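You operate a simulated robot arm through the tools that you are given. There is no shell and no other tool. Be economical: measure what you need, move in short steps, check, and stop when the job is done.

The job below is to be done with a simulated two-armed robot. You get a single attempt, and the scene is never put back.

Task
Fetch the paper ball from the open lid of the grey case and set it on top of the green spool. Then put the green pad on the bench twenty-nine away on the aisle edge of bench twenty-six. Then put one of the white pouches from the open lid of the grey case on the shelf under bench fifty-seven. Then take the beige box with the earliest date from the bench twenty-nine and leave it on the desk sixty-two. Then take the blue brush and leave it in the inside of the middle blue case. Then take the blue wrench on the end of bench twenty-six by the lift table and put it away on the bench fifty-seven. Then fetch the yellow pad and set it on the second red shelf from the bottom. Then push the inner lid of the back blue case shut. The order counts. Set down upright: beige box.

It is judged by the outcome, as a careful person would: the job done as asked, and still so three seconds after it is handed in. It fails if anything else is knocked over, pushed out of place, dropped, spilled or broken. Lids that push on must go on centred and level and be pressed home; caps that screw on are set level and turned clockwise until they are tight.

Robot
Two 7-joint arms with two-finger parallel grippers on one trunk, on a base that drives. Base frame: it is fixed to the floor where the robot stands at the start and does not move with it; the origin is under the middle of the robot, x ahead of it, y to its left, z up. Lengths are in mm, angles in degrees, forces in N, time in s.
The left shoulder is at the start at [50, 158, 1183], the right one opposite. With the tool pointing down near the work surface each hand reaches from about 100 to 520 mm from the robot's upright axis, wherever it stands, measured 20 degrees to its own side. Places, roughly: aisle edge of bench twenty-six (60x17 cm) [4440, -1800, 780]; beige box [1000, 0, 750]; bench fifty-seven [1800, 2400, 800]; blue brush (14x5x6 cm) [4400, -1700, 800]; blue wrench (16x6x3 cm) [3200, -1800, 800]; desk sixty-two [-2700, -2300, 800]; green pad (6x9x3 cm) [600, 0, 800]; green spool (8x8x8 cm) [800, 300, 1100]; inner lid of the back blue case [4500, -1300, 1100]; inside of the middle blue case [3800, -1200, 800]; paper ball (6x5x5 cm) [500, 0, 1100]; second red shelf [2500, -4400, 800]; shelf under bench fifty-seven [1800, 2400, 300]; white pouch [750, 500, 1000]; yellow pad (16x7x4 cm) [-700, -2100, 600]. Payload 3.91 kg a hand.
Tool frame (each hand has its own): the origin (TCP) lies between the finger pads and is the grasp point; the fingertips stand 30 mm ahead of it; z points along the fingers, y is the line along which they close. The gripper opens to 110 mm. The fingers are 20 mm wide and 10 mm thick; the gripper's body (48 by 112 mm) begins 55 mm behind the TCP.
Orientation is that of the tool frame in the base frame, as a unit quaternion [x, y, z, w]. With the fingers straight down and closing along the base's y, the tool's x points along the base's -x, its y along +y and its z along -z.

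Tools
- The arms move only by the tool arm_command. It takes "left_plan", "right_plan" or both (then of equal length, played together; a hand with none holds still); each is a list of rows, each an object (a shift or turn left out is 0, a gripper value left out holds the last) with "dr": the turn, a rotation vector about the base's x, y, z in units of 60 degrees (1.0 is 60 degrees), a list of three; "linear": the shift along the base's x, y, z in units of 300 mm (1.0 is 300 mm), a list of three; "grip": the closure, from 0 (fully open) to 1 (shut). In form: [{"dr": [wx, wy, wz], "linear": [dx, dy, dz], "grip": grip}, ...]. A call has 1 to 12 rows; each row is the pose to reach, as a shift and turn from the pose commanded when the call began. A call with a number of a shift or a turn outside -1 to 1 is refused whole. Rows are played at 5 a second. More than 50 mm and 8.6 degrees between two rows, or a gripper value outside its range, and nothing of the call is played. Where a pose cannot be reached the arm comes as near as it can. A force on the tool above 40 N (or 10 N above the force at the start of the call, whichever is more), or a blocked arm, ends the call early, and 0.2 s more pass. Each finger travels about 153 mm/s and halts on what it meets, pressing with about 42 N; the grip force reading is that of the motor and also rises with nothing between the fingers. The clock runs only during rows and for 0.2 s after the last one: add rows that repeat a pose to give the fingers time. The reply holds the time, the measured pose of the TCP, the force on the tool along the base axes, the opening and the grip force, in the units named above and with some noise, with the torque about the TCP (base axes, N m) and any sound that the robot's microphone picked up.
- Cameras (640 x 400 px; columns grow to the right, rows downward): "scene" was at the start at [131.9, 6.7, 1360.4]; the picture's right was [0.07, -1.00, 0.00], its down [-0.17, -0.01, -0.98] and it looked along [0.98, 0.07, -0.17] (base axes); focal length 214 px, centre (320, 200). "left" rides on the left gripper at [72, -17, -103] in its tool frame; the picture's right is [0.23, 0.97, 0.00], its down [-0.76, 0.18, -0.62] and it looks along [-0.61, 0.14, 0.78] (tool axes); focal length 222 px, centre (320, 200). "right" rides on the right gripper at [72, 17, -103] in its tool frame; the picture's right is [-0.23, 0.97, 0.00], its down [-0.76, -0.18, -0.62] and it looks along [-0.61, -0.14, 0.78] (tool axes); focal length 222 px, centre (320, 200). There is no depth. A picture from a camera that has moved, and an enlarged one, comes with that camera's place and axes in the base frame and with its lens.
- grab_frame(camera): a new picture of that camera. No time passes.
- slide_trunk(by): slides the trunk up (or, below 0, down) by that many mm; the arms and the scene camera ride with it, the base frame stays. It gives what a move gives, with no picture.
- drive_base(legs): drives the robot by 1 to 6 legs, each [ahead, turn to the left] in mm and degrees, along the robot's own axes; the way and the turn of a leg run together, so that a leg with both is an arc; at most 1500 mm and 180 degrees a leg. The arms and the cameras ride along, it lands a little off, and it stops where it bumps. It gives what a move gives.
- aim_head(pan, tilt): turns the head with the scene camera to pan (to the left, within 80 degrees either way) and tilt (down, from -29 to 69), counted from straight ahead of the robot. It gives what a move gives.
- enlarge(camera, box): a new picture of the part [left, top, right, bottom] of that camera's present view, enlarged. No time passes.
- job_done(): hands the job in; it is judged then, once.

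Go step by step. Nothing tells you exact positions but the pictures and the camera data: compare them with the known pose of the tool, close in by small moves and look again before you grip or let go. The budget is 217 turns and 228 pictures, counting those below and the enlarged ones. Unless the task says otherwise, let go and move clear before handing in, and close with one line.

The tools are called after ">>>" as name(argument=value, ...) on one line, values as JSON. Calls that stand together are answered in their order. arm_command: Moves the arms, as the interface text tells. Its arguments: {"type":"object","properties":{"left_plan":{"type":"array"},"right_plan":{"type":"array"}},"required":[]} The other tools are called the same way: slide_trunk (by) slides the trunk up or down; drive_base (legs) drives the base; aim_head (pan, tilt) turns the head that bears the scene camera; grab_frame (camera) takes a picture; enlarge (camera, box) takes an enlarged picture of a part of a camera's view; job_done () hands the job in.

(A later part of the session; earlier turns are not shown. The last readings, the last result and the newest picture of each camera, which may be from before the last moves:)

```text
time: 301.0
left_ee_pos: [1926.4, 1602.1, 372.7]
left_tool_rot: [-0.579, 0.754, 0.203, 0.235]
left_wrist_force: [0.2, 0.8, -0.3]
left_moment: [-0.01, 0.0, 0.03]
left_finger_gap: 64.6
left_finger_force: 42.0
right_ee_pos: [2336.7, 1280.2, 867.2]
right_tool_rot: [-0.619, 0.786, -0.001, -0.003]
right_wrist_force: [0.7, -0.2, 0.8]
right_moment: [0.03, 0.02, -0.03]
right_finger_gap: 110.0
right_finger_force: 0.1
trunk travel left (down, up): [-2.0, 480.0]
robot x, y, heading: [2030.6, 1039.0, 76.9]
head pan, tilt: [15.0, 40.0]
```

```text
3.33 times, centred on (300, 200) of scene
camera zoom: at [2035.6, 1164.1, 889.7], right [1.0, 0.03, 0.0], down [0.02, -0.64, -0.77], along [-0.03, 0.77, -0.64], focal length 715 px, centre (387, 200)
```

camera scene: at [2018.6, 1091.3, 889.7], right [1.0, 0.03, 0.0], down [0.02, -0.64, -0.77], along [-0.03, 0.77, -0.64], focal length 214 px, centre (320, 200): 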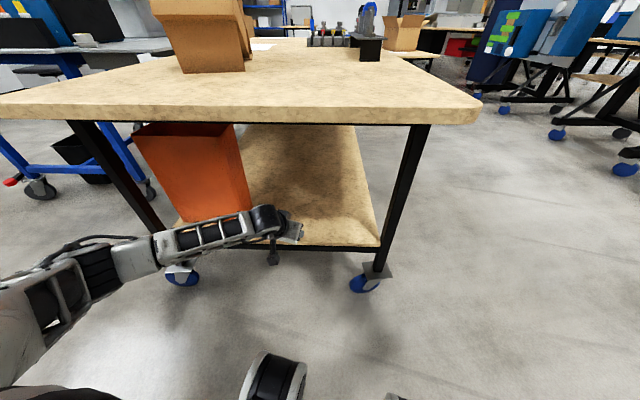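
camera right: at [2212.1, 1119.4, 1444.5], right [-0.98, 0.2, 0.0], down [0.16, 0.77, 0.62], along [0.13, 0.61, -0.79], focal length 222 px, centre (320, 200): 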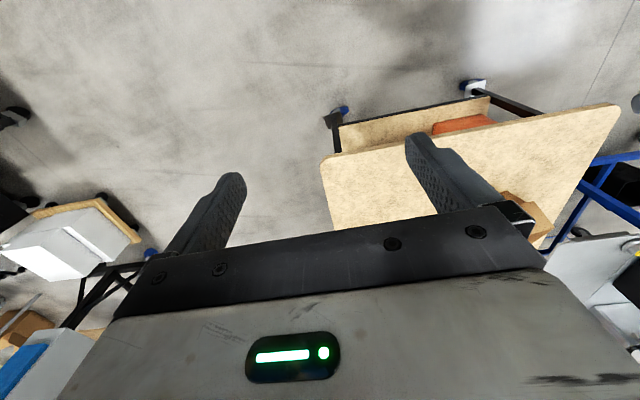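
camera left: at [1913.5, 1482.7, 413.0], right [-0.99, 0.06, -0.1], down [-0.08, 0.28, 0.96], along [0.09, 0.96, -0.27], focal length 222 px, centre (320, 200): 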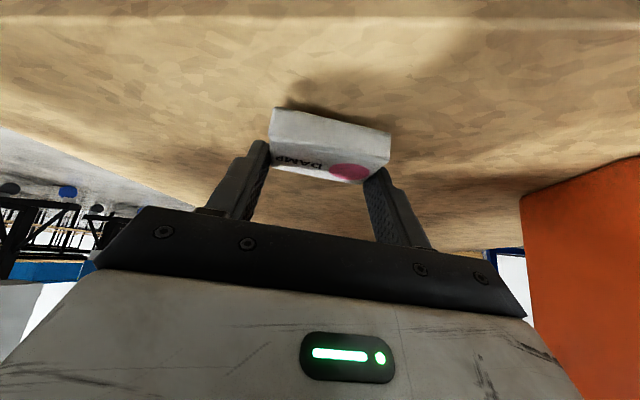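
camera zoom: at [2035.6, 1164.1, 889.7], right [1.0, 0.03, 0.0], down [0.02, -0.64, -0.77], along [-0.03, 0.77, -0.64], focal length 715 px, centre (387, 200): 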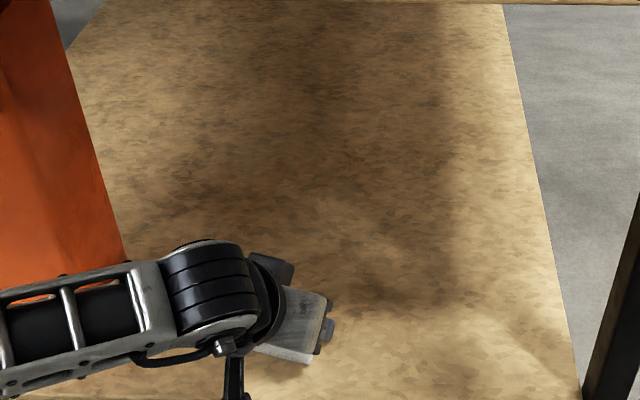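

Still hovering. I'll lower in small steps until contact.

>>> arm_command(left_plan=[{"linear": [0, 0, -0.015]}, {"linear": [0, 0, -0.03]}, {"linear": [0, 0, -0.03]}])

>>> grab_frame(camera="left")

```text
time: 301.8
left_ee_pos: [1924.6, 1602.8, 366.1]
left_tool_rot: [-0.578, 0.754, 0.205, 0.234]
left_wrist_force: [-0.2, -0.5, 5.3]
left_moment: [0.1, -0.17, 0.01]
left_finger_gap: 64.5
left_finger_force: 41.9
right_ee_pos: [2335.6, 1279.3, 866.4]
right_tool_rot: [-0.619, 0.786, 0.0, -0.002]
right_wrist_force: [0.4, -0.2, 0.0]
right_moment: [-0.03, 0.0, -0.01]
right_finger_gap: 110.0
right_finger_force: 0.0
trunk travel left (down, up): [-2.0, 480.0]
robot x, y, heading: [2028.8, 1039.5, 77.1]
head pan, tilt: [15.0, 40.0]
```

```text
151 pictures are left
camera left: at [1913.7, 1483.3, 405.3], right [-0.99, 0.06, -0.1], down [-0.08, 0.27, 0.96], along [0.09, 0.96, -0.27], focal length 222 px, centre (320, 200)
```

left: 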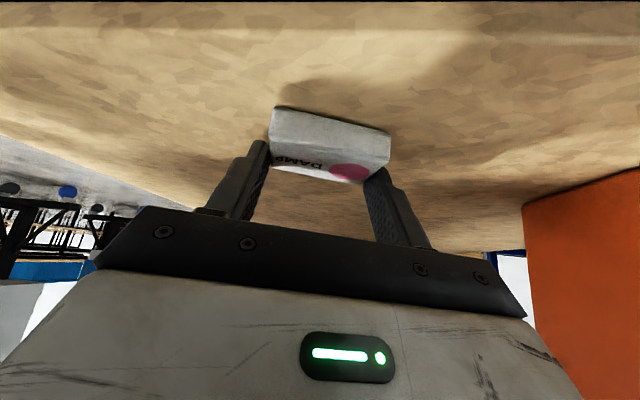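

The pouch touches the shelf. I'll release and back out.

>>> arm_command(left_plan=[{"linear": [0, 0, 0], "grip": 0.3}, {"linear": [0, 0, 0], "grip": 0.1}, {"linear": [0, 0, 0], "grip": 0.0}, {"linear": [0, 0, 0], "grip": 0.0}, {"linear": [-0.01, -0.07, 0.08], "grip": 0}, {"linear": [-0.03, -0.16, 0.14], "grip": 0}])

>>> drive_base(legs=[[-250, 0]])

>>> grab_frame(camera="left")

>>> grab_frame(camera="scene")

```text
time: 303.2
left_ee_pos: [1916.3, 1555.0, 407.3]
left_tool_rot: [-0.579, 0.755, 0.203, 0.233]
left_wrist_force: [-0.8, 0.0, 0.3]
left_moment: [-0.06, -0.02, -0.01]
left_finger_gap: 110.2
left_finger_force: 0.1
right_ee_pos: [2336.0, 1280.4, 868.0]
right_tool_rot: [-0.618, 0.786, -0.002, -0.001]
right_wrist_force: [-0.1, 0.0, 0.3]
right_moment: [-0.01, 0.02, -0.04]
right_finger_gap: 109.9
right_finger_force: 0.1
trunk travel left (down, up): [-2.0, 480.0]
robot x, y, heading: [2030.7, 1041.4, 77.1]
head pan, tilt: [15.0, 40.0]
```

```text
time: 305.0
left_ee_pos: [1859.9, 1312.5, 407.6]
left_tool_rot: [-0.579, 0.754, 0.204, 0.234]
left_wrist_force: [0.4, 0.1, -0.1]
left_moment: [0.02, -0.01, 0.01]
left_finger_gap: 109.9
left_finger_force: 0.0
right_ee_pos: [2279.2, 1037.7, 866.5]
right_tool_rot: [-0.619, 0.786, -0.002, -0.002]
right_wrist_force: [0.1, -0.5, 0.4]
right_moment: [-0.01, 0.02, 0.02]
right_finger_gap: 109.9
right_finger_force: 0.0
trunk travel left (down, up): [-2.0, 480.0]
robot x, y, heading: [1969.4, 794.9, 77.0]
head pan, tilt: [15.0, 40.0]
```

```text
150 pictures are left
camera left: at [1848.2, 1191.8, 446.5], right [-0.99, 0.06, -0.1], down [-0.08, 0.28, 0.96], along [0.09, 0.96, -0.27], focal length 222 px, centre (320, 200)
```

left: 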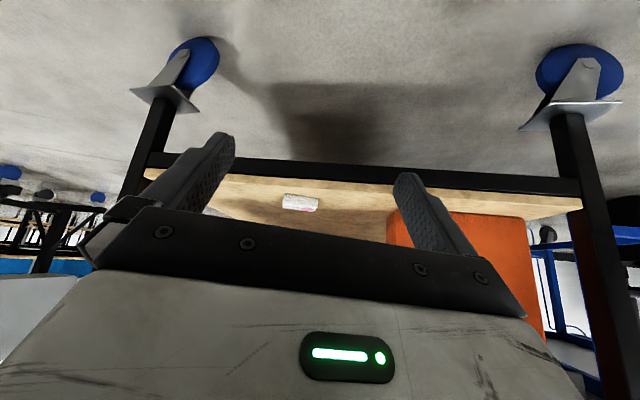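

```text
149 pictures are left
camera scene: at [1979.1, 921.0, 889.7], right [1.0, 0.03, 0.0], down [0.02, -0.64, -0.77], along [-0.03, 0.77, -0.64], focal length 214 px, centre (320, 200)
```

scene: 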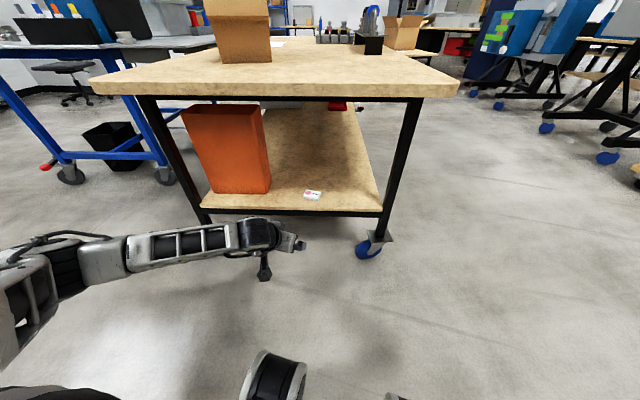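

The pouch lies on the shelf. Next are the beige boxes: I'll drive round to the back side of bench twenty-nine and read the labels from there.

>>> drive_base(legs=[[0, -167], [780, 0], [0, -90]])

>>> aim_head(pan=0, tilt=10)

>>> grab_frame(camera="scene")

```text
time: 319.8
left_ee_pos: [1509.6, -226.1, 407.0]
left_tool_rot: [0.951, -0.005, -0.309, 0.017]
left_wrist_force: [0.3, 0.3, 0.4]
left_moment: [0.03, 0.01, 0.02]
left_finger_gap: 110.2
left_finger_force: 0.0
right_ee_pos: [1670.1, 249.1, 867.1]
right_tool_rot: [1.0, 0.008, 0.003, 0.001]
right_wrist_force: [0.3, 0.3, -0.2]
right_moment: [-0.04, 0.03, 0.03]
right_finger_gap: 110.4
right_finger_force: 0.1
trunk travel left (down, up): [-2.0, 480.0]
robot x, y, heading: [1979.4, 18.7, -178.4]
head pan, tilt: [15.0, 40.0]
```

```text
time: 320.8
left_ee_pos: [1511.3, -226.3, 406.2]
left_tool_rot: [0.951, -0.004, -0.309, 0.018]
left_wrist_force: [-0.4, -0.7, -0.4]
left_moment: [-0.01, -0.01, -0.01]
left_finger_gap: 109.9
left_finger_force: 0.1
right_ee_pos: [1669.7, 249.2, 867.1]
right_tool_rot: [1.0, 0.007, 0.002, 0.0]
right_wrist_force: [-0.8, -0.4, 0.0]
right_moment: [0.0, 0.02, 0.0]
right_finger_gap: 110.0
right_finger_force: 0.1
trunk travel left (down, up): [-2.0, 480.0]
robot x, y, heading: [1982.1, 14.6, -178.6]
head pan, tilt: [0.0, 10.0]
```

```text
148 pictures are left
camera scene: at [1846.2, 10.9, 937.3], right [-0.03, 1.0, 0.0], down [0.17, 0.0, -0.98], along [-0.98, -0.03, -0.17], focal length 214 px, centre (320, 200)
```

scene: 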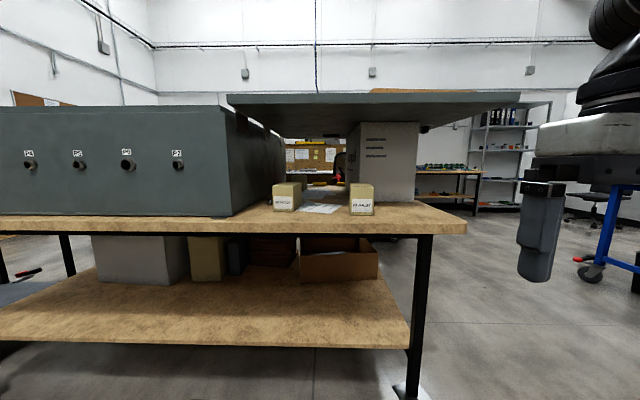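

>>> enlarge(camera="scene", box=[260, 170, 390, 225])

>>> enlarge(camera="scene", box=[270, 190, 305, 215])

>>> enlarge(camera="scene", box=[343, 190, 378, 220])

```text
4.92 times, centred on (325, 198) of scene
camera zoom: at [1846.2, 10.9, 937.3], right [-0.03, 1.0, 0.0], down [0.17, 0.0, -0.98], along [-0.98, -0.03, -0.17], focal length 1056 px, centre (295, 212)
```

zoom: 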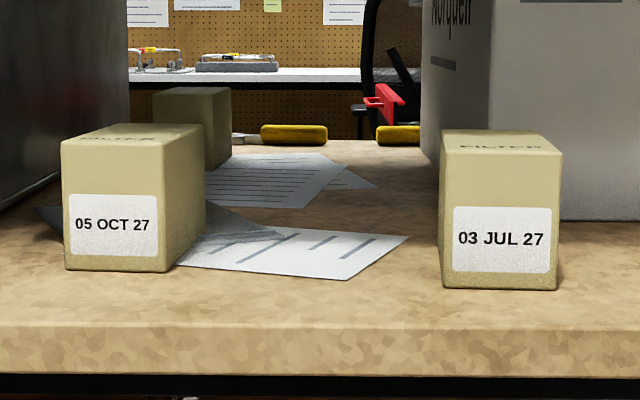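

```text
16.00 times, centred on (288, 202) of scene
camera zoom: at [1846.2, 10.9, 937.3], right [-0.03, 1.0, 0.0], down [0.17, 0.0, -0.98], along [-0.98, -0.03, -0.17], focal length 3432 px, centre (840, 160)
```

zoom: 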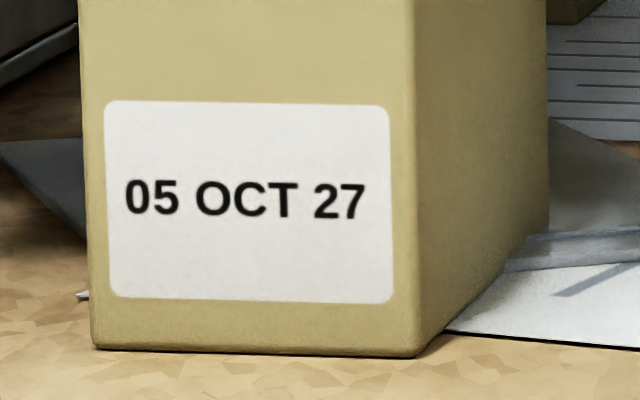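

```text
13.33 times, centred on (360, 205) of scene
camera zoom: at [1846.2, 10.9, 937.3], right [-0.03, 1.0, 0.0], down [0.17, 0.0, -0.98], along [-0.98, -0.03, -0.17], focal length 2860 px, centre (-220, 133)
```

zoom: 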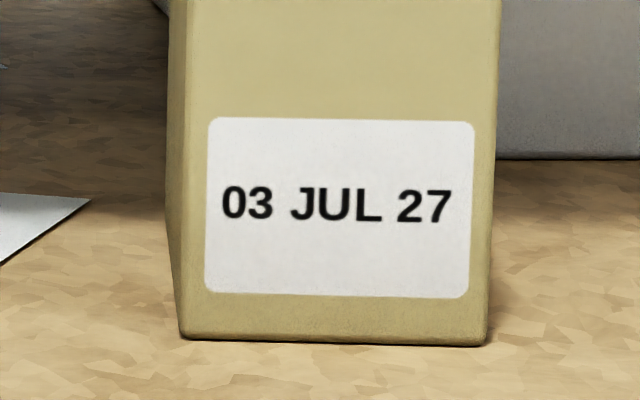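

03 JUL 27 is the earliest date. That box is at about [1177, 116], just outside the lid's edge. I'll raise the trunk, tuck the left hand, and pre-pose the right hand with a 30° tilt.

>>> slide_trunk(by=140)

>>> arm_command(left_plan=[{"linear": [0.05, -0.02, 0.13]}, {"linear": [0.15, -0.05, 0.24]}, {"linear": [0.26, -0.1, 0.34]}, {"linear": [0.37, -0.15, 0.44]}, {"linear": [0.48, -0.2, 0.54]}, {"linear": [0.59, -0.25, 0.64]}, {"linear": [0.69, -0.3, 0.74]}, {"linear": [0.76, -0.33, 0.84]}], right_plan=[{"linear": [-0.06, -0.06, -0.02], "dr": [0, 0.07, 0]}, {"linear": [-0.12, -0.12, -0.05], "dr": [0, 0.14, 0]}, {"linear": [-0.18, -0.18, -0.08], "dr": [0, 0.21, 0]}, {"linear": [-0.24, -0.24, -0.11], "dr": [0, 0.28, 0]}, {"linear": [-0.3, -0.3, -0.14], "dr": [0, 0.35, 0]}, {"linear": [-0.36, -0.36, -0.18], "dr": [0, 0.42, 0]}, {"linear": [-0.42, -0.41, -0.22], "dr": [0, 0.5, 0]}, {"linear": [-0.46, -0.44, -0.25], "dr": [0, 0.5, 0]}])

>>> grab_frame(camera="scene")

>>> grab_frame(camera="right")

```text
time: 322.5
left_ee_pos: [1510.2, -224.9, 546.0]
left_tool_rot: [0.951, -0.005, -0.309, 0.017]
left_wrist_force: [-0.4, -0.3, -0.1]
left_moment: [0.0, -0.01, 0.01]
left_finger_gap: 110.1
left_finger_force: 0.0
right_ee_pos: [1670.6, 249.3, 1007.6]
right_tool_rot: [1.0, 0.008, 0.002, 0.0]
right_wrist_force: [0.5, 0.6, -0.1]
right_moment: [0.02, 0.01, -0.01]
right_finger_gap: 110.0
right_finger_force: 0.1
trunk travel left (down, up): [-142.0, 340.0]
robot x, y, heading: [1979.3, 17.3, -178.6]
head pan, tilt: [0.0, 10.0]
```

```text
time: 324.3
left_ee_pos: [1700.3, -378.7, 824.5]
left_tool_rot: [0.951, -0.005, -0.31, 0.017]
left_wrist_force: [-0.3, -0.2, -0.2]
left_moment: [-0.01, 0.03, -0.01]
left_finger_gap: 110.2
left_finger_force: 0.0
left hand out of reach, approached as far as the arm can: row 5, 6, 7, 8
right_ee_pos: [1532.3, 116.0, 932.0]
right_tool_rot: [0.966, 0.008, -0.257, -0.002]
right_wrist_force: [0.0, 0.1, 0.6]
right_moment: [0.01, 0.0, -0.02]
right_finger_gap: 110.0
right_finger_force: 0.0
trunk travel left (down, up): [-142.0, 340.0]
robot x, y, heading: [1977.8, 10.7, -178.4]
head pan, tilt: [0.0, 10.0]
```

```text
144 pictures are left
camera scene: at [1846.4, 11.0, 1077.4], right [-0.03, 1.0, 0.0], down [0.17, 0.0, -0.98], along [-0.98, -0.03, -0.17], focal length 214 px, centre (320, 200)
```

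scene: 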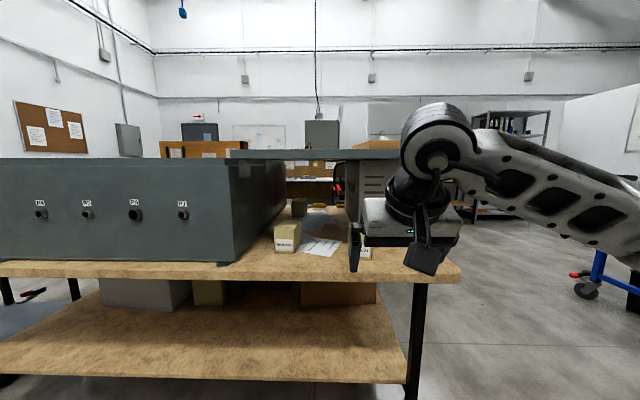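

```text
143 pictures are left
camera right: at [1648.1, 101.6, 985.1], right [-0.18, -0.98, 0.11], down [-0.35, 0.17, 0.92], along [-0.92, 0.13, -0.38], focal length 222 px, centre (320, 200)
```

right: 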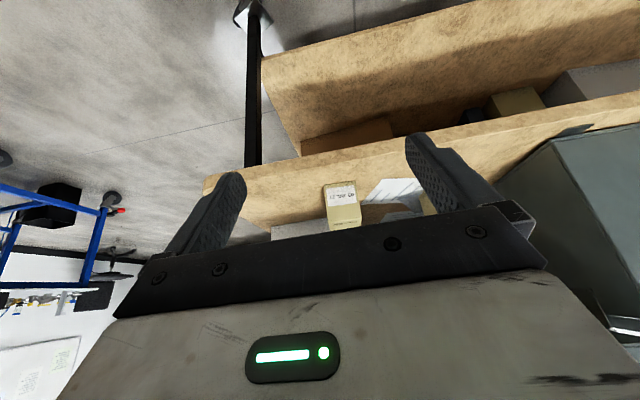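

The right hand is in line with the box. I'll drive in 290 mm and look.

>>> drive_base(legs=[[290, 0]])

>>> grab_frame(camera="right")

>>> aim_head(pan=-10, tilt=25)

>>> grab_frame(camera="scene")

```text
time: 326.2
left_ee_pos: [1414.1, -387.8, 822.4]
left_tool_rot: [0.951, -0.004, -0.309, 0.016]
left_wrist_force: [0.5, 0.0, 0.6]
left_moment: [0.0, -0.01, 0.01]
left_finger_gap: 109.8
left_finger_force: 0.1
right_ee_pos: [1244.9, 109.5, 932.0]
right_tool_rot: [0.966, 0.008, -0.257, -0.002]
right_wrist_force: [0.2, -0.1, -0.1]
right_moment: [0.0, -0.02, -0.01]
right_finger_gap: 110.3
right_finger_force: 0.1
trunk travel left (down, up): [-142.0, 340.0]
robot x, y, heading: [1692.5, 5.6, -178.5]
head pan, tilt: [0.0, 10.0]
```

```text
142 pictures are left
camera right: at [1360.4, 94.0, 985.3], right [-0.18, -0.98, 0.11], down [-0.35, 0.17, 0.92], along [-0.92, 0.13, -0.38], focal length 222 px, centre (320, 200)
```

right: 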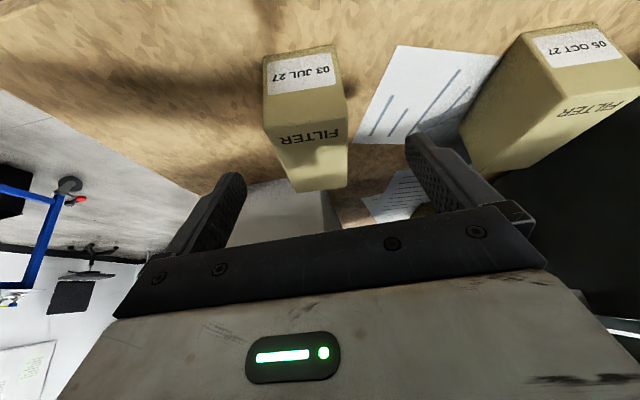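

```text
time: 327.0
left_ee_pos: [1413.2, -388.6, 824.5]
left_tool_rot: [0.951, -0.004, -0.309, 0.017]
left_wrist_force: [0.5, 0.3, -0.2]
left_moment: [-0.02, 0.0, 0.02]
left_finger_gap: 110.2
left_finger_force: 0.0
right_ee_pos: [1245.9, 109.3, 930.9]
right_tool_rot: [0.967, 0.009, -0.256, -0.001]
right_wrist_force: [-0.3, -0.4, -0.8]
right_moment: [0.0, -0.01, -0.03]
right_finger_gap: 109.9
right_finger_force: 0.1
trunk travel left (down, up): [-142.0, 340.0]
robot x, y, heading: [1695.1, 7.0, -178.4]
head pan, tilt: [-10.0, 25.0]
```

```text
141 pictures are left
camera scene: at [1560.4, 19.3, 1053.1], right [0.15, 0.99, 0.0], down [0.42, -0.06, -0.91], along [-0.9, 0.13, -0.42], focal length 214 px, centre (320, 200)
```

scene: 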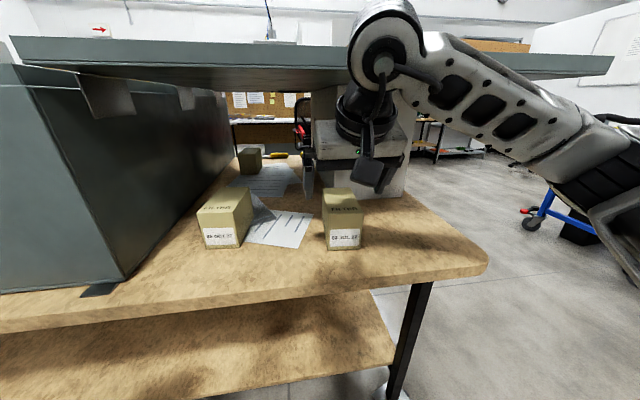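

The box spans x 1098–1219, y 84–155 and z 781–860. I'll advance 78 mm above it, align and descend around it.

>>> drive_base(legs=[[78, 0]])

>>> arm_command(right_plan=[{"linear": [0, 0.035, -0.02]}, {"linear": [0, 0.035, -0.08]}, {"linear": [0, 0.035, -0.08]}])

>>> grab_frame(camera="right")

>>> grab_frame(camera="scene")

```text
time: 328.0
left_ee_pos: [1360.5, -386.8, 825.6]
left_tool_rot: [0.951, -0.006, -0.31, 0.017]
left_wrist_force: [0.2, 0.1, 0.5]
left_moment: [-0.01, 0.0, 0.0]
left_finger_gap: 110.2
left_finger_force: 0.1
right_ee_pos: [1205.6, 107.1, 932.3]
right_tool_rot: [0.964, 0.027, -0.263, -0.008]
right_wrist_force: [1.5, -0.5, 0.3]
right_moment: [-0.02, -0.04, 0.0]
right_finger_gap: 110.0
right_finger_force: 0.0
trunk travel left (down, up): [-142.0, 340.0]
robot x, y, heading: [1639.7, 5.8, -178.7]
head pan, tilt: [-10.0, 25.0]
stopped in leg 1: the robot was blocked; the commanded pose is now the measured one
```

```text
time: 328.8
left_ee_pos: [1358.0, -388.6, 823.9]
left_tool_rot: [0.951, -0.004, -0.308, 0.017]
left_wrist_force: [-0.6, -0.1, -0.7]
left_moment: [-0.03, -0.02, 0.01]
left_finger_gap: 110.2
left_finger_force: 0.1
right_ee_pos: [1199.7, 115.6, 906.6]
right_tool_rot: [0.965, 0.023, -0.262, -0.008]
right_wrist_force: [-0.3, 0.1, 0.1]
right_moment: [-0.03, 0.0, 0.04]
right_finger_gap: 110.1
right_finger_force: 0.1
trunk travel left (down, up): [-142.0, 340.0]
robot x, y, heading: [1637.9, 6.5, -178.8]
head pan, tilt: [-10.0, 25.0]
```

```text
140 pictures are left
camera right: at [1315.5, 103.1, 959.4], right [-0.15, -0.98, 0.09], down [-0.35, 0.14, 0.93], along [-0.92, 0.11, -0.37], focal length 222 px, centre (320, 200)
```

right: 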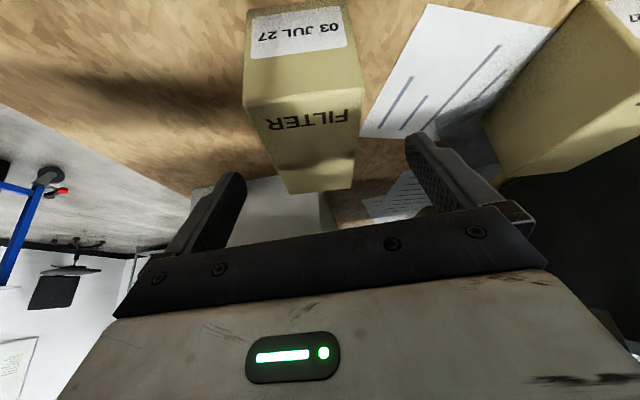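

```text
139 pictures are left
camera scene: at [1505.7, 19.0, 1053.1], right [0.15, 0.99, 0.0], down [0.42, -0.06, -0.91], along [-0.9, 0.14, -0.42], focal length 214 px, centre (320, 200)
```

scene: 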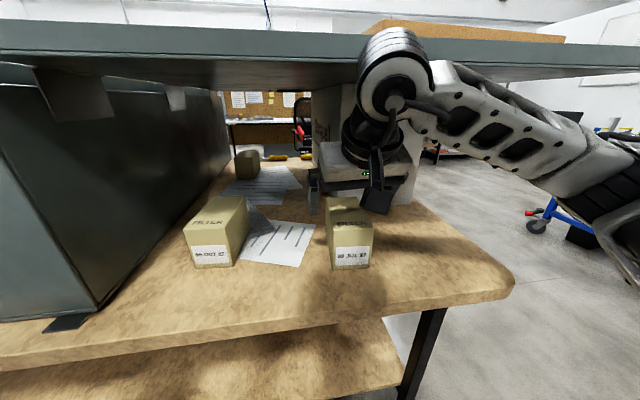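

The wrist touched the lid's rim, which reaches to about x 1250. I'll back off and use more tilt and a lower wrist to go in horizontally around the box.

>>> drive_base(legs=[[-130, 0]])

>>> grab_frame(camera="scene")

>>> arm_command(right_plan=[{"linear": [0, 0, -0.05], "dr": [0, 0.08, 0]}, {"linear": [0, 0, -0.1], "dr": [0, 0.16, 0]}, {"linear": [0, 0, -0.15], "dr": [0, 0.24, 0]}, {"linear": [0, 0, -0.22], "dr": [0, 0.33, 0]}, {"linear": [0, 0, -0.22], "dr": [0, 0.33, 0]}])

>>> grab_frame(camera="right")

>>> grab_frame(camera="scene")

```text
time: 330.1
left_ee_pos: [1489.0, -385.4, 822.9]
left_tool_rot: [0.951, -0.005, -0.309, 0.016]
left_wrist_force: [0.8, -0.5, -0.2]
left_moment: [-0.02, 0.03, -0.01]
left_finger_gap: 109.9
left_finger_force: 0.2
right_ee_pos: [1329.1, 119.4, 907.3]
right_tool_rot: [0.965, 0.026, -0.261, -0.007]
right_wrist_force: [-0.1, 0.6, 0.1]
right_moment: [-0.01, 0.0, 0.01]
right_finger_gap: 110.3
right_finger_force: 0.1
trunk travel left (down, up): [-142.0, 340.0]
robot x, y, heading: [1769.9, 9.1, -178.8]
head pan, tilt: [-10.0, 25.0]
```

```text
138 pictures are left
camera scene: at [1636.4, 22.0, 1053.0], right [0.15, 0.99, 0.0], down [0.42, -0.06, -0.91], along [-0.9, 0.14, -0.42], focal length 214 px, centre (320, 200)
```

scene: 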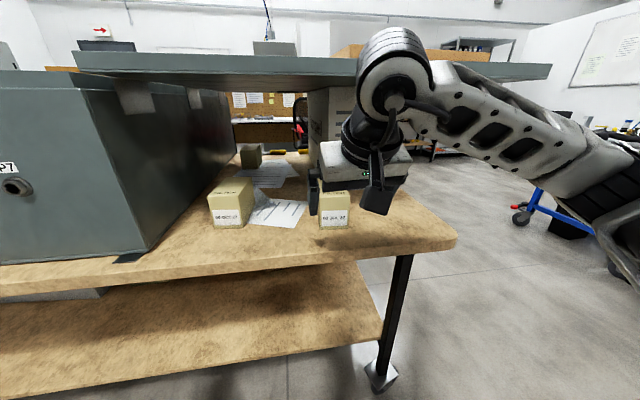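

```text
time: 331.3
left_ee_pos: [1489.0, -385.5, 822.7]
left_tool_rot: [0.951, -0.004, -0.309, 0.017]
left_wrist_force: [0.3, 0.0, 0.4]
left_moment: [0.03, -0.01, -0.04]
left_finger_gap: 110.0
left_finger_force: 0.1
right_ee_pos: [1329.6, 118.8, 842.0]
right_tool_rot: [0.906, 0.024, -0.424, -0.01]
right_wrist_force: [0.3, 0.1, -0.3]
right_moment: [0.0, 0.03, -0.02]
right_finger_gap: 109.8
right_finger_force: 0.0
trunk travel left (down, up): [-142.0, 340.0]
robot x, y, heading: [1769.2, 11.4, -178.6]
head pan, tilt: [-10.0, 25.0]
```

```text
137 pictures are left
camera right: at [1457.3, 105.8, 851.3], right [-0.11, -0.98, 0.14], down [-0.01, 0.14, 0.99], along [-0.99, 0.11, -0.03], focal length 222 px, centre (320, 200)
```

right: 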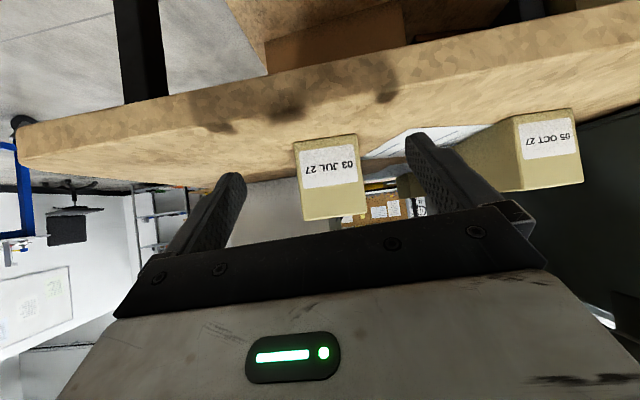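

```text
136 pictures are left
camera scene: at [1636.4, 22.0, 1053.0], right [0.15, 0.99, 0.0], down [0.42, -0.06, -0.91], along [-0.9, 0.14, -0.42], focal length 214 px, centre (320, 200)
```

scene: 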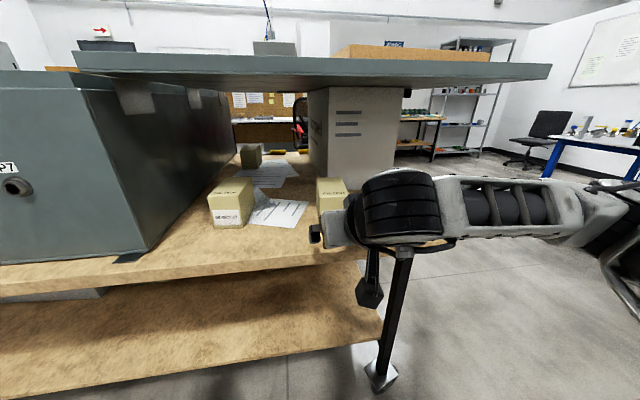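

The arm is now in a low posture, with the box centred between the fingers ahead. I'll drive in 100 mm, check, then the rest.

>>> drive_base(legs=[[100, 0]])

>>> grab_frame(camera="right")

>>> grab_frame(camera="scene")

```text
time: 332.5
left_ee_pos: [1389.5, -387.5, 823.1]
left_tool_rot: [0.951, -0.006, -0.309, 0.016]
left_wrist_force: [-0.3, -1.3, 0.2]
left_moment: [-0.02, -0.03, -0.01]
left_finger_gap: 109.9
left_finger_force: 0.0
right_ee_pos: [1231.3, 117.1, 842.0]
right_tool_rot: [0.905, 0.024, -0.424, -0.01]
right_wrist_force: [0.8, 0.0, -0.7]
right_moment: [0.02, -0.03, 0.0]
right_finger_gap: 110.0
right_finger_force: 0.0
trunk travel left (down, up): [-142.0, 340.0]
robot x, y, heading: [1671.1, 5.5, -178.6]
head pan, tilt: [-10.0, 25.0]
```

```text
135 pictures are left
camera right: at [1357.9, 103.8, 851.7], right [-0.11, -0.98, 0.14], down [-0.01, 0.14, 0.99], along [-0.99, 0.11, -0.03], focal length 222 px, centre (320, 200)
```

right: 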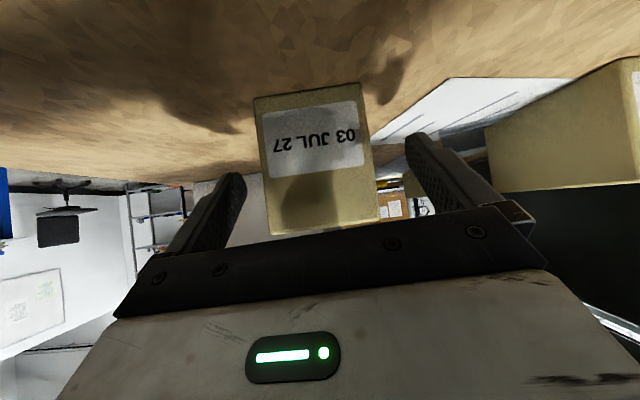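

```text
134 pictures are left
camera scene: at [1537.0, 19.9, 1053.0], right [0.15, 0.99, 0.0], down [0.42, -0.06, -0.91], along [-0.9, 0.14, -0.42], focal length 214 px, centre (320, 200)
```

scene: 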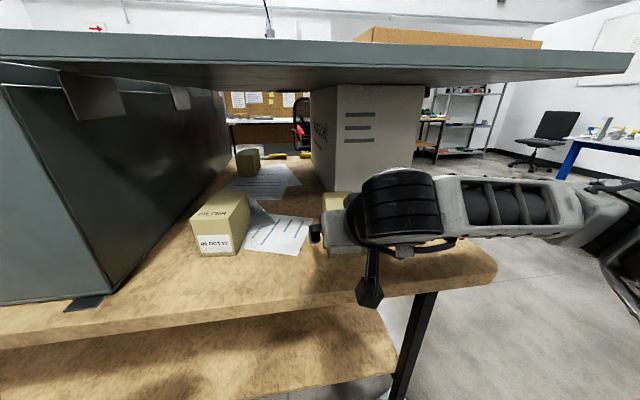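

The box is centred and its top is at about z 869. I'll raise 11 mm, then advance 48 mm.

>>> arm_command(right_plan=[{"linear": [0, 0, 0.037]}, {"linear": [0, 0, 0.037]}])

>>> drive_base(legs=[[48, 0]])

>>> grab_frame(camera="right")

>>> enlarge(camera="scene", box=[280, 140, 460, 280])

```text
time: 333.1
left_ee_pos: [1389.4, -387.2, 822.8]
left_tool_rot: [0.951, -0.005, -0.309, 0.017]
left_wrist_force: [0.7, 0.3, 0.7]
left_moment: [0.02, 0.0, 0.0]
left_finger_gap: 110.0
left_finger_force: 0.1
right_ee_pos: [1230.9, 116.1, 853.1]
right_tool_rot: [0.905, 0.024, -0.425, -0.011]
right_wrist_force: [0.6, 0.3, -0.1]
right_moment: [0.01, 0.01, 0.0]
right_finger_gap: 109.8
right_finger_force: 0.0
trunk travel left (down, up): [-142.0, 340.0]
robot x, y, heading: [1667.7, 7.4, -178.7]
head pan, tilt: [-10.0, 25.0]
```

```text
time: 334.0
left_ee_pos: [1341.5, -389.1, 822.9]
left_tool_rot: [0.951, -0.005, -0.309, 0.016]
left_wrist_force: [0.1, -0.2, 0.0]
left_moment: [-0.02, 0.02, -0.01]
left_finger_gap: 109.7
left_finger_force: 0.0
right_ee_pos: [1182.4, 114.9, 852.7]
right_tool_rot: [0.905, 0.024, -0.424, -0.01]
right_wrist_force: [0.1, 0.0, -0.8]
right_moment: [-0.04, 0.01, 0.01]
right_finger_gap: 110.3
right_finger_force: 0.2
trunk travel left (down, up): [-142.0, 340.0]
robot x, y, heading: [1622.0, 7.5, -178.8]
head pan, tilt: [-10.0, 25.0]
```

```text
133 pictures are left
camera right: at [1309.3, 102.7, 863.0], right [-0.11, -0.98, 0.14], down [-0.01, 0.14, 0.99], along [-0.99, 0.11, -0.03], focal length 222 px, centre (320, 200)
```

right: 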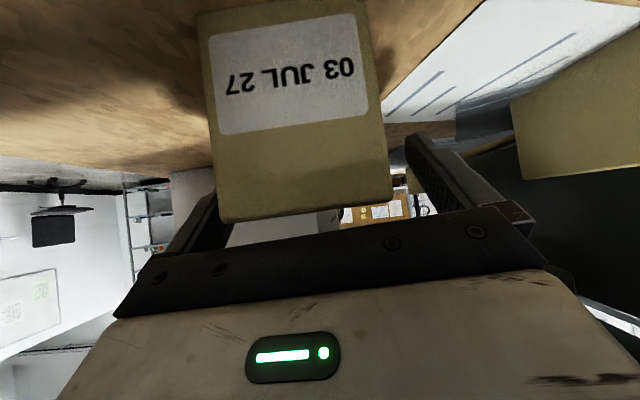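

```text
2.86 times, centred on (370, 210) of scene
camera zoom: at [1489.0, 18.8, 1053.0], right [0.15, 0.99, 0.0], down [0.42, -0.06, -0.91], along [-0.9, 0.14, -0.42], focal length 613 px, centre (177, 171)
```

zoom: 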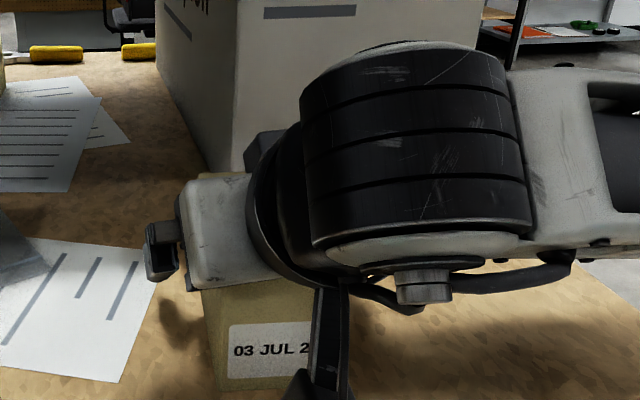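

The fingers straddle the box. I'll nudge 4 mm, grip and lift slightly.

>>> arm_command(right_plan=[{"linear": [0, 0.013, 0], "grip": 0}, {"linear": [0, 0.013, 0], "grip": 0.4}, {"linear": [0, 0.013, 0], "grip": 1}, {"linear": [0, 0.013, 0], "grip": 1}, {"linear": [0, 0.013, 0.06], "grip": 1}, {"linear": [0, 0.013, 0.12], "grip": 1}, {"linear": [0, 0.013, 0.12], "grip": 1}])

>>> grab_frame(camera="right")

```text
time: 335.6
left_ee_pos: [1341.5, -389.3, 822.4]
left_tool_rot: [0.951, -0.005, -0.308, 0.016]
left_wrist_force: [-0.4, 0.1, -0.2]
left_moment: [0.01, 0.0, 0.0]
left_finger_gap: 109.8
left_finger_force: 0.0
right_ee_pos: [1181.4, 119.9, 889.5]
right_tool_rot: [0.905, 0.024, -0.424, -0.011]
right_wrist_force: [0.1, 0.0, -2.7]
right_moment: [0.0, -0.08, 0.02]
right_finger_gap: 68.7
right_finger_force: 42.7
trunk travel left (down, up): [-142.0, 340.0]
robot x, y, heading: [1619.4, 4.3, -178.5]
head pan, tilt: [-10.0, 25.0]
```

```text
131 pictures are left
camera right: at [1308.9, 107.1, 899.4], right [-0.11, -0.98, 0.14], down [-0.02, 0.14, 0.99], along [-0.99, 0.11, -0.03], focal length 222 px, centre (320, 200)
```

right: 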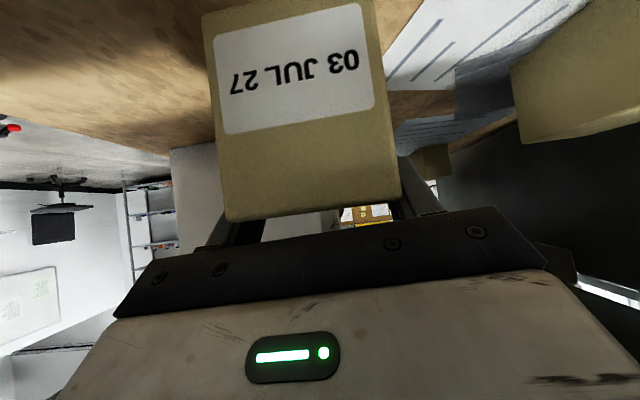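

The earliest box is held, with its bottom 72 mm below the TCP. I'll back out and drive the south route toward desk sixty-two.

>>> drive_base(legs=[[-250, 0]])

>>> slide_trunk(by=300)

>>> aim_head(pan=-20, tilt=25)

>>> grab_frame(camera="scene")

>>> drive_base(legs=[[0, 88.6], [1500, 0], [1150, 0], [0, -90], [1500, 0]])

>>> aim_head(pan=-5, tilt=12)

>>> grab_frame(camera="scene")

```text
time: 337.4
left_ee_pos: [1588.2, -382.7, 823.3]
left_tool_rot: [0.951, -0.005, -0.309, 0.016]
left_wrist_force: [0.3, 0.8, -0.1]
left_moment: [0.0, 0.02, 0.01]
left_finger_gap: 110.2
left_finger_force: 0.1
right_ee_pos: [1428.3, 125.6, 889.9]
right_tool_rot: [0.905, 0.024, -0.424, -0.011]
right_wrist_force: [-0.1, 0.5, -3.4]
right_moment: [0.02, -0.03, -0.03]
right_finger_gap: 68.7
right_finger_force: 42.3
trunk travel left (down, up): [-142.0, 340.0]
robot x, y, heading: [1865.7, 11.4, -178.8]
head pan, tilt: [-10.0, 25.0]
```

```text
time: 340.4
left_ee_pos: [1588.4, -383.0, 1122.8]
left_tool_rot: [0.951, -0.005, -0.308, 0.016]
left_wrist_force: [0.0, 0.1, 0.1]
left_moment: [-0.01, 0.01, 0.0]
left_finger_gap: 110.1
left_finger_force: 0.1
right_ee_pos: [1429.5, 126.5, 1189.0]
right_tool_rot: [0.906, 0.023, -0.423, -0.011]
right_wrist_force: [-0.5, -0.4, -2.5]
right_moment: [0.02, -0.05, -0.01]
right_finger_gap: 68.3
right_finger_force: 41.9
trunk travel left (down, up): [-442.0, 40.0]
robot x, y, heading: [1867.7, 10.8, -178.8]
head pan, tilt: [-10.0, 25.0]
```

```text
time: 341.1
left_ee_pos: [1587.7, -383.9, 1122.5]
left_tool_rot: [0.951, -0.006, -0.308, 0.016]
left_wrist_force: [0.2, -0.3, -0.5]
left_moment: [0.02, -0.02, 0.01]
left_finger_gap: 109.8
left_finger_force: 0.1
right_ee_pos: [1428.8, 126.0, 1189.5]
right_tool_rot: [0.906, 0.023, -0.423, -0.011]
right_wrist_force: [0.0, -0.4, -2.9]
right_moment: [-0.01, -0.08, 0.0]
right_finger_gap: 68.3
right_finger_force: 41.5
trunk travel left (down, up): [-442.0, 40.0]
robot x, y, heading: [1865.5, 11.6, -178.7]
head pan, tilt: [-20.0, 25.0]
```

```text
130 pictures are left
camera scene: at [1739.8, 39.9, 1353.0], right [0.32, 0.95, 0.0], down [0.4, -0.14, -0.91], along [-0.86, 0.29, -0.42], focal length 214 px, centre (320, 200)
```

scene: 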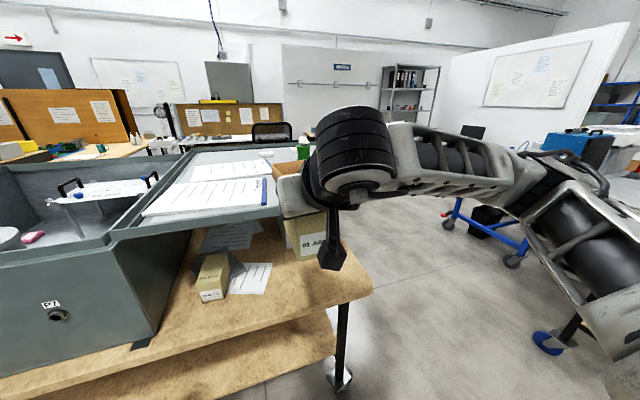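

```text
time: 368.6
left_ee_pos: [76.1, -3072.1, 1121.9]
left_tool_rot: [0.951, -0.009, -0.308, 0.015]
left_wrist_force: [-0.1, 0.4, -0.5]
left_moment: [-0.01, -0.02, -0.03]
left_finger_gap: 110.0
left_finger_force: 0.1
right_ee_pos: [-79.5, -2562.7, 1188.5]
right_tool_rot: [0.906, 0.02, -0.423, -0.012]
right_wrist_force: [-0.3, 0.0, -4.2]
right_moment: [0.02, -0.05, 0.04]
right_finger_gap: 67.7
right_finger_force: 42.3
trunk travel left (down, up): [-442.0, 40.0]
robot x, y, heading: [356.3, -2681.9, -179.1]
head pan, tilt: [-20.0, 25.0]
```

```text
time: 369.4
left_ee_pos: [76.3, -3072.8, 1123.1]
left_tool_rot: [0.951, -0.01, -0.308, 0.014]
left_wrist_force: [0.6, -0.6, 0.4]
left_moment: [-0.01, -0.04, -0.01]
left_finger_gap: 110.1
left_finger_force: 0.1
right_ee_pos: [-79.0, -2562.9, 1188.2]
right_tool_rot: [0.906, 0.021, -0.423, -0.012]
right_wrist_force: [0.6, -0.3, -2.2]
right_moment: [-0.02, -0.1, -0.03]
right_finger_gap: 67.8
right_finger_force: 41.5
trunk travel left (down, up): [-442.0, 40.0]
robot x, y, heading: [362.4, -2683.0, -179.3]
head pan, tilt: [-5.0, 12.0]
```

```text
129 pictures are left
camera scene: at [225.4, -2674.7, 1374.0], right [0.07, 1.0, 0.0], down [0.21, -0.02, -0.98], along [-0.98, 0.07, -0.21], focal length 214 px, centre (320, 200)
```

scene: 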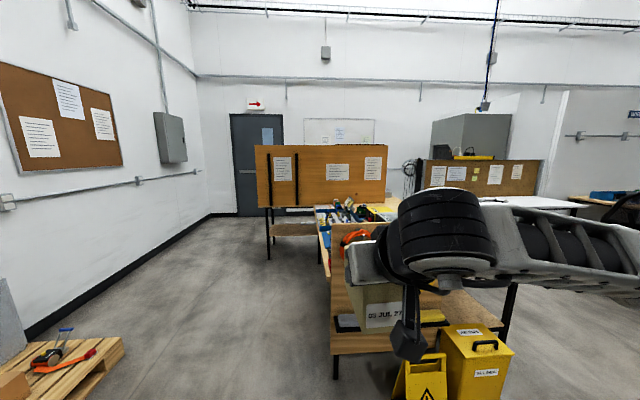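

The desk area is ahead to the west. I'll take a wider lane (y about -3100) past the near bench and then look right.

>>> drive_base(legs=[[0, 19], [1400, 0], [0, -20]])

>>> aim_head(pan=-10, tilt=20)

>>> grab_frame(camera="scene")

>>> aim_head(pan=-75, tilt=20)

>>> grab_frame(camera="scene")

```text
time: 378.6
left_ee_pos: [-1272.5, -3544.7, 1123.1]
left_tool_rot: [0.951, -0.021, -0.308, 0.011]
left_wrist_force: [0.6, 0.7, 0.3]
left_moment: [0.01, 0.01, 0.01]
left_finger_gap: 109.9
left_finger_force: 0.0
right_ee_pos: [-1414.2, -3031.7, 1190.2]
right_tool_rot: [0.906, 0.008, -0.423, -0.019]
right_wrist_force: [0.1, 0.2, -3.0]
right_moment: [-0.02, -0.09, -0.01]
right_finger_gap: 67.8
right_finger_force: 41.5
trunk travel left (down, up): [-442.0, 40.0]
robot x, y, heading: [-979.8, -3158.1, 179.4]
head pan, tilt: [-5.0, 12.0]
```

```text
time: 379.3
left_ee_pos: [-1272.3, -3545.0, 1122.7]
left_tool_rot: [0.951, -0.021, -0.308, 0.011]
left_wrist_force: [-0.2, 0.1, -0.6]
left_moment: [-0.03, -0.03, 0.02]
left_finger_gap: 109.9
left_finger_force: 0.0
right_ee_pos: [-1415.5, -3030.7, 1188.8]
right_tool_rot: [0.906, 0.01, -0.422, -0.017]
right_wrist_force: [-0.3, 0.0, -4.0]
right_moment: [0.02, -0.04, -0.01]
right_finger_gap: 68.1
right_finger_force: 42.4
trunk travel left (down, up): [-442.0, 40.0]
robot x, y, heading: [-979.5, -3160.4, 179.4]
head pan, tilt: [-10.0, 20.0]
```

```text
128 pictures are left
camera scene: at [-1112.1, -3142.3, 1361.1], right [0.18, 0.98, 0.0], down [0.34, -0.06, -0.94], along [-0.92, 0.17, -0.34], focal length 214 px, centre (320, 200)
```

scene: 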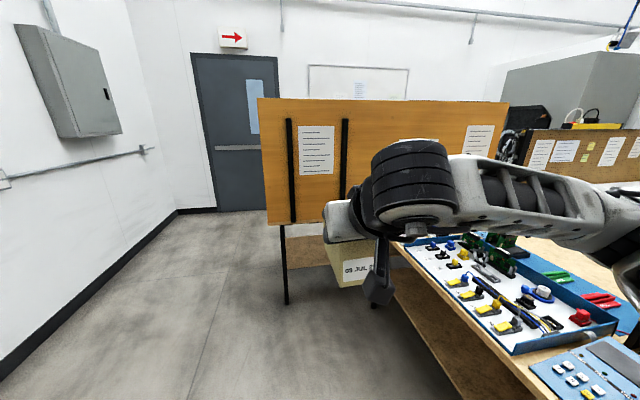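

```text
time: 380.7
left_ee_pos: [-1272.7, -3544.6, 1123.1]
left_tool_rot: [0.951, -0.02, -0.308, 0.011]
left_wrist_force: [0.1, -0.4, -0.4]
left_moment: [0.02, 0.02, 0.0]
left_finger_gap: 109.8
left_finger_force: 0.0
right_ee_pos: [-1415.7, -3031.1, 1189.2]
right_tool_rot: [0.906, 0.009, -0.422, -0.018]
right_wrist_force: [-0.3, -0.1, -3.0]
right_moment: [-0.05, -0.04, -0.01]
right_finger_gap: 67.8
right_finger_force: 42.1
trunk travel left (down, up): [-442.0, 40.0]
robot x, y, heading: [-979.1, -3158.8, 179.5]
head pan, tilt: [-75.0, 20.0]
```

```text
127 pictures are left
camera scene: at [-1043.8, -3069.2, 1361.1], right [0.97, 0.25, 0.0], down [0.09, -0.33, -0.94], along [-0.23, 0.91, -0.34], focal length 214 px, centre (320, 200)
```

scene: 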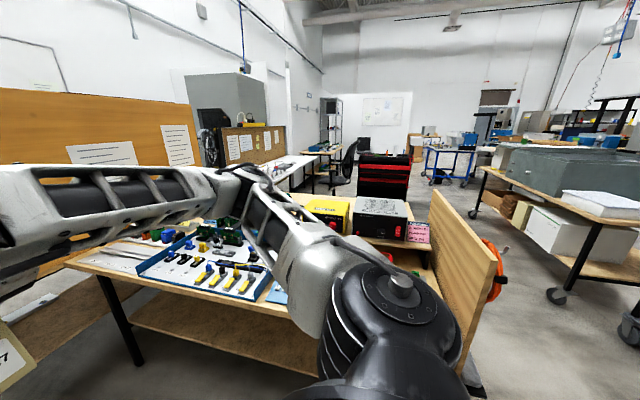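

Desk sixty-two should lie behind the wooden panel (x about -2490). I'll go around the panel's south end and look.

>>> drive_base(legs=[[0, 22], [1500, 0], [0, -22], [500, 0]])

>>> aim_head(pan=-60, tilt=20)

>>> grab_frame(camera="scene")

```text
time: 392.9
left_ee_pos: [-3144.8, -4099.4, 1123.4]
left_tool_rot: [0.951, -0.015, -0.308, 0.013]
left_wrist_force: [-0.4, 0.0, -0.7]
left_moment: [0.0, -0.03, 0.0]
left_finger_gap: 110.0
left_finger_force: 0.0
right_ee_pos: [-3293.5, -3588.3, 1189.2]
right_tool_rot: [0.906, 0.015, -0.423, -0.015]
right_wrist_force: [-0.5, -0.5, -3.2]
right_moment: [-0.01, -0.09, -0.02]
right_finger_gap: 67.8
right_finger_force: 42.0
trunk travel left (down, up): [-442.0, 40.0]
robot x, y, heading: [-2860.2, -3714.7, -180.2]
head pan, tilt: [-75.0, 20.0]
```

```text
time: 393.7
left_ee_pos: [-3145.4, -4099.1, 1123.6]
left_tool_rot: [0.951, -0.015, -0.309, 0.014]
left_wrist_force: [0.2, 0.4, -0.1]
left_moment: [0.0, 0.03, 0.02]
left_finger_gap: 110.0
left_finger_force: 0.0
right_ee_pos: [-3293.3, -3587.8, 1188.5]
right_tool_rot: [0.906, 0.014, -0.424, -0.015]
right_wrist_force: [-0.1, 0.7, -2.6]
right_moment: [0.0, -0.05, 0.01]
right_finger_gap: 67.7
right_finger_force: 42.3
trunk travel left (down, up): [-442.0, 40.0]
robot x, y, heading: [-2854.5, -3713.3, -179.9]
head pan, tilt: [-60.0, 20.0]
```

```text
126 pictures are left
camera scene: at [-2943.8, -3631.2, 1361.1], right [0.87, 0.5, 0.0], down [0.17, -0.3, -0.94], along [-0.47, 0.81, -0.34], focal length 214 px, centre (320, 200)
```

scene: 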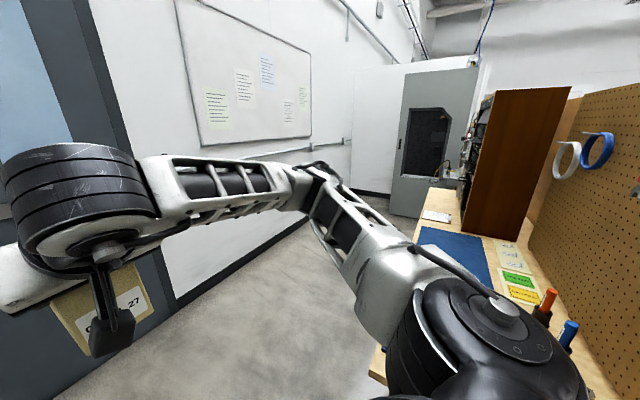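

Desk sixty-two is here (x -3000 to -2500) with a pegboard panel on its east side. I'll go round to its west side and face it.

>>> drive_base(legs=[[700, 0], [0, -90], [800, 0], [0, -90]])

>>> aim_head(pan=0, tilt=30)

>>> grab_frame(camera="scene")

```text
time: 409.0
left_ee_pos: [-3243.8, -2533.4, 1122.6]
left_tool_rot: [0.02, 0.951, 0.011, 0.309]
left_wrist_force: [0.8, -0.4, 0.0]
left_moment: [0.0, -0.01, 0.01]
left_finger_gap: 109.9
left_finger_force: 0.1
right_ee_pos: [-3100.6, -3046.3, 1189.6]
right_tool_rot: [-0.011, 0.906, -0.017, 0.423]
right_wrist_force: [0.4, -0.6, -2.5]
right_moment: [0.03, 0.06, 0.01]
right_finger_gap: 67.7
right_finger_force: 41.5
trunk travel left (down, up): [-442.0, 40.0]
robot x, y, heading: [-3534.9, -2921.8, -0.5]
head pan, tilt: [-60.0, 20.0]
```

```text
time: 410.3
left_ee_pos: [-3244.0, -2533.5, 1124.1]
left_tool_rot: [0.019, 0.951, 0.012, 0.308]
left_wrist_force: [0.4, 0.1, 0.2]
left_moment: [-0.04, -0.02, -0.03]
left_finger_gap: 110.0
left_finger_force: 0.0
right_ee_pos: [-3100.0, -3046.0, 1188.8]
right_tool_rot: [-0.01, 0.906, -0.017, 0.423]
right_wrist_force: [0.0, -1.0, -3.8]
right_moment: [-0.01, 0.06, -0.01]
right_finger_gap: 67.8
right_finger_force: 42.0
trunk travel left (down, up): [-442.0, 40.0]
robot x, y, heading: [-3533.7, -2918.7, 0.0]
head pan, tilt: [0.0, 30.0]
```

```text
125 pictures are left
camera scene: at [-3406.1, -2919.9, 1345.0], right [-0.01, -1.0, 0.0], down [-0.5, 0.0, -0.87], along [0.87, -0.01, -0.5], focal length 214 px, centre (320, 200)
```

scene: 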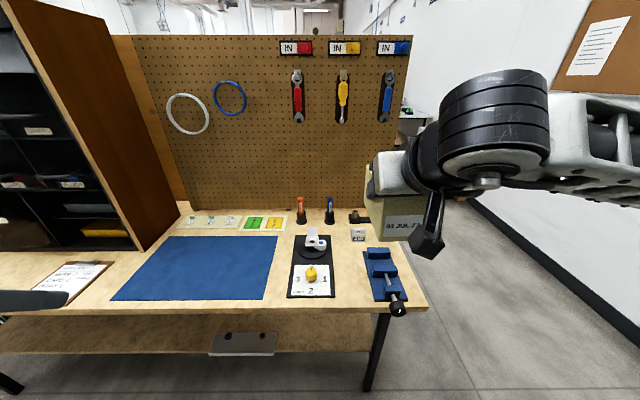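

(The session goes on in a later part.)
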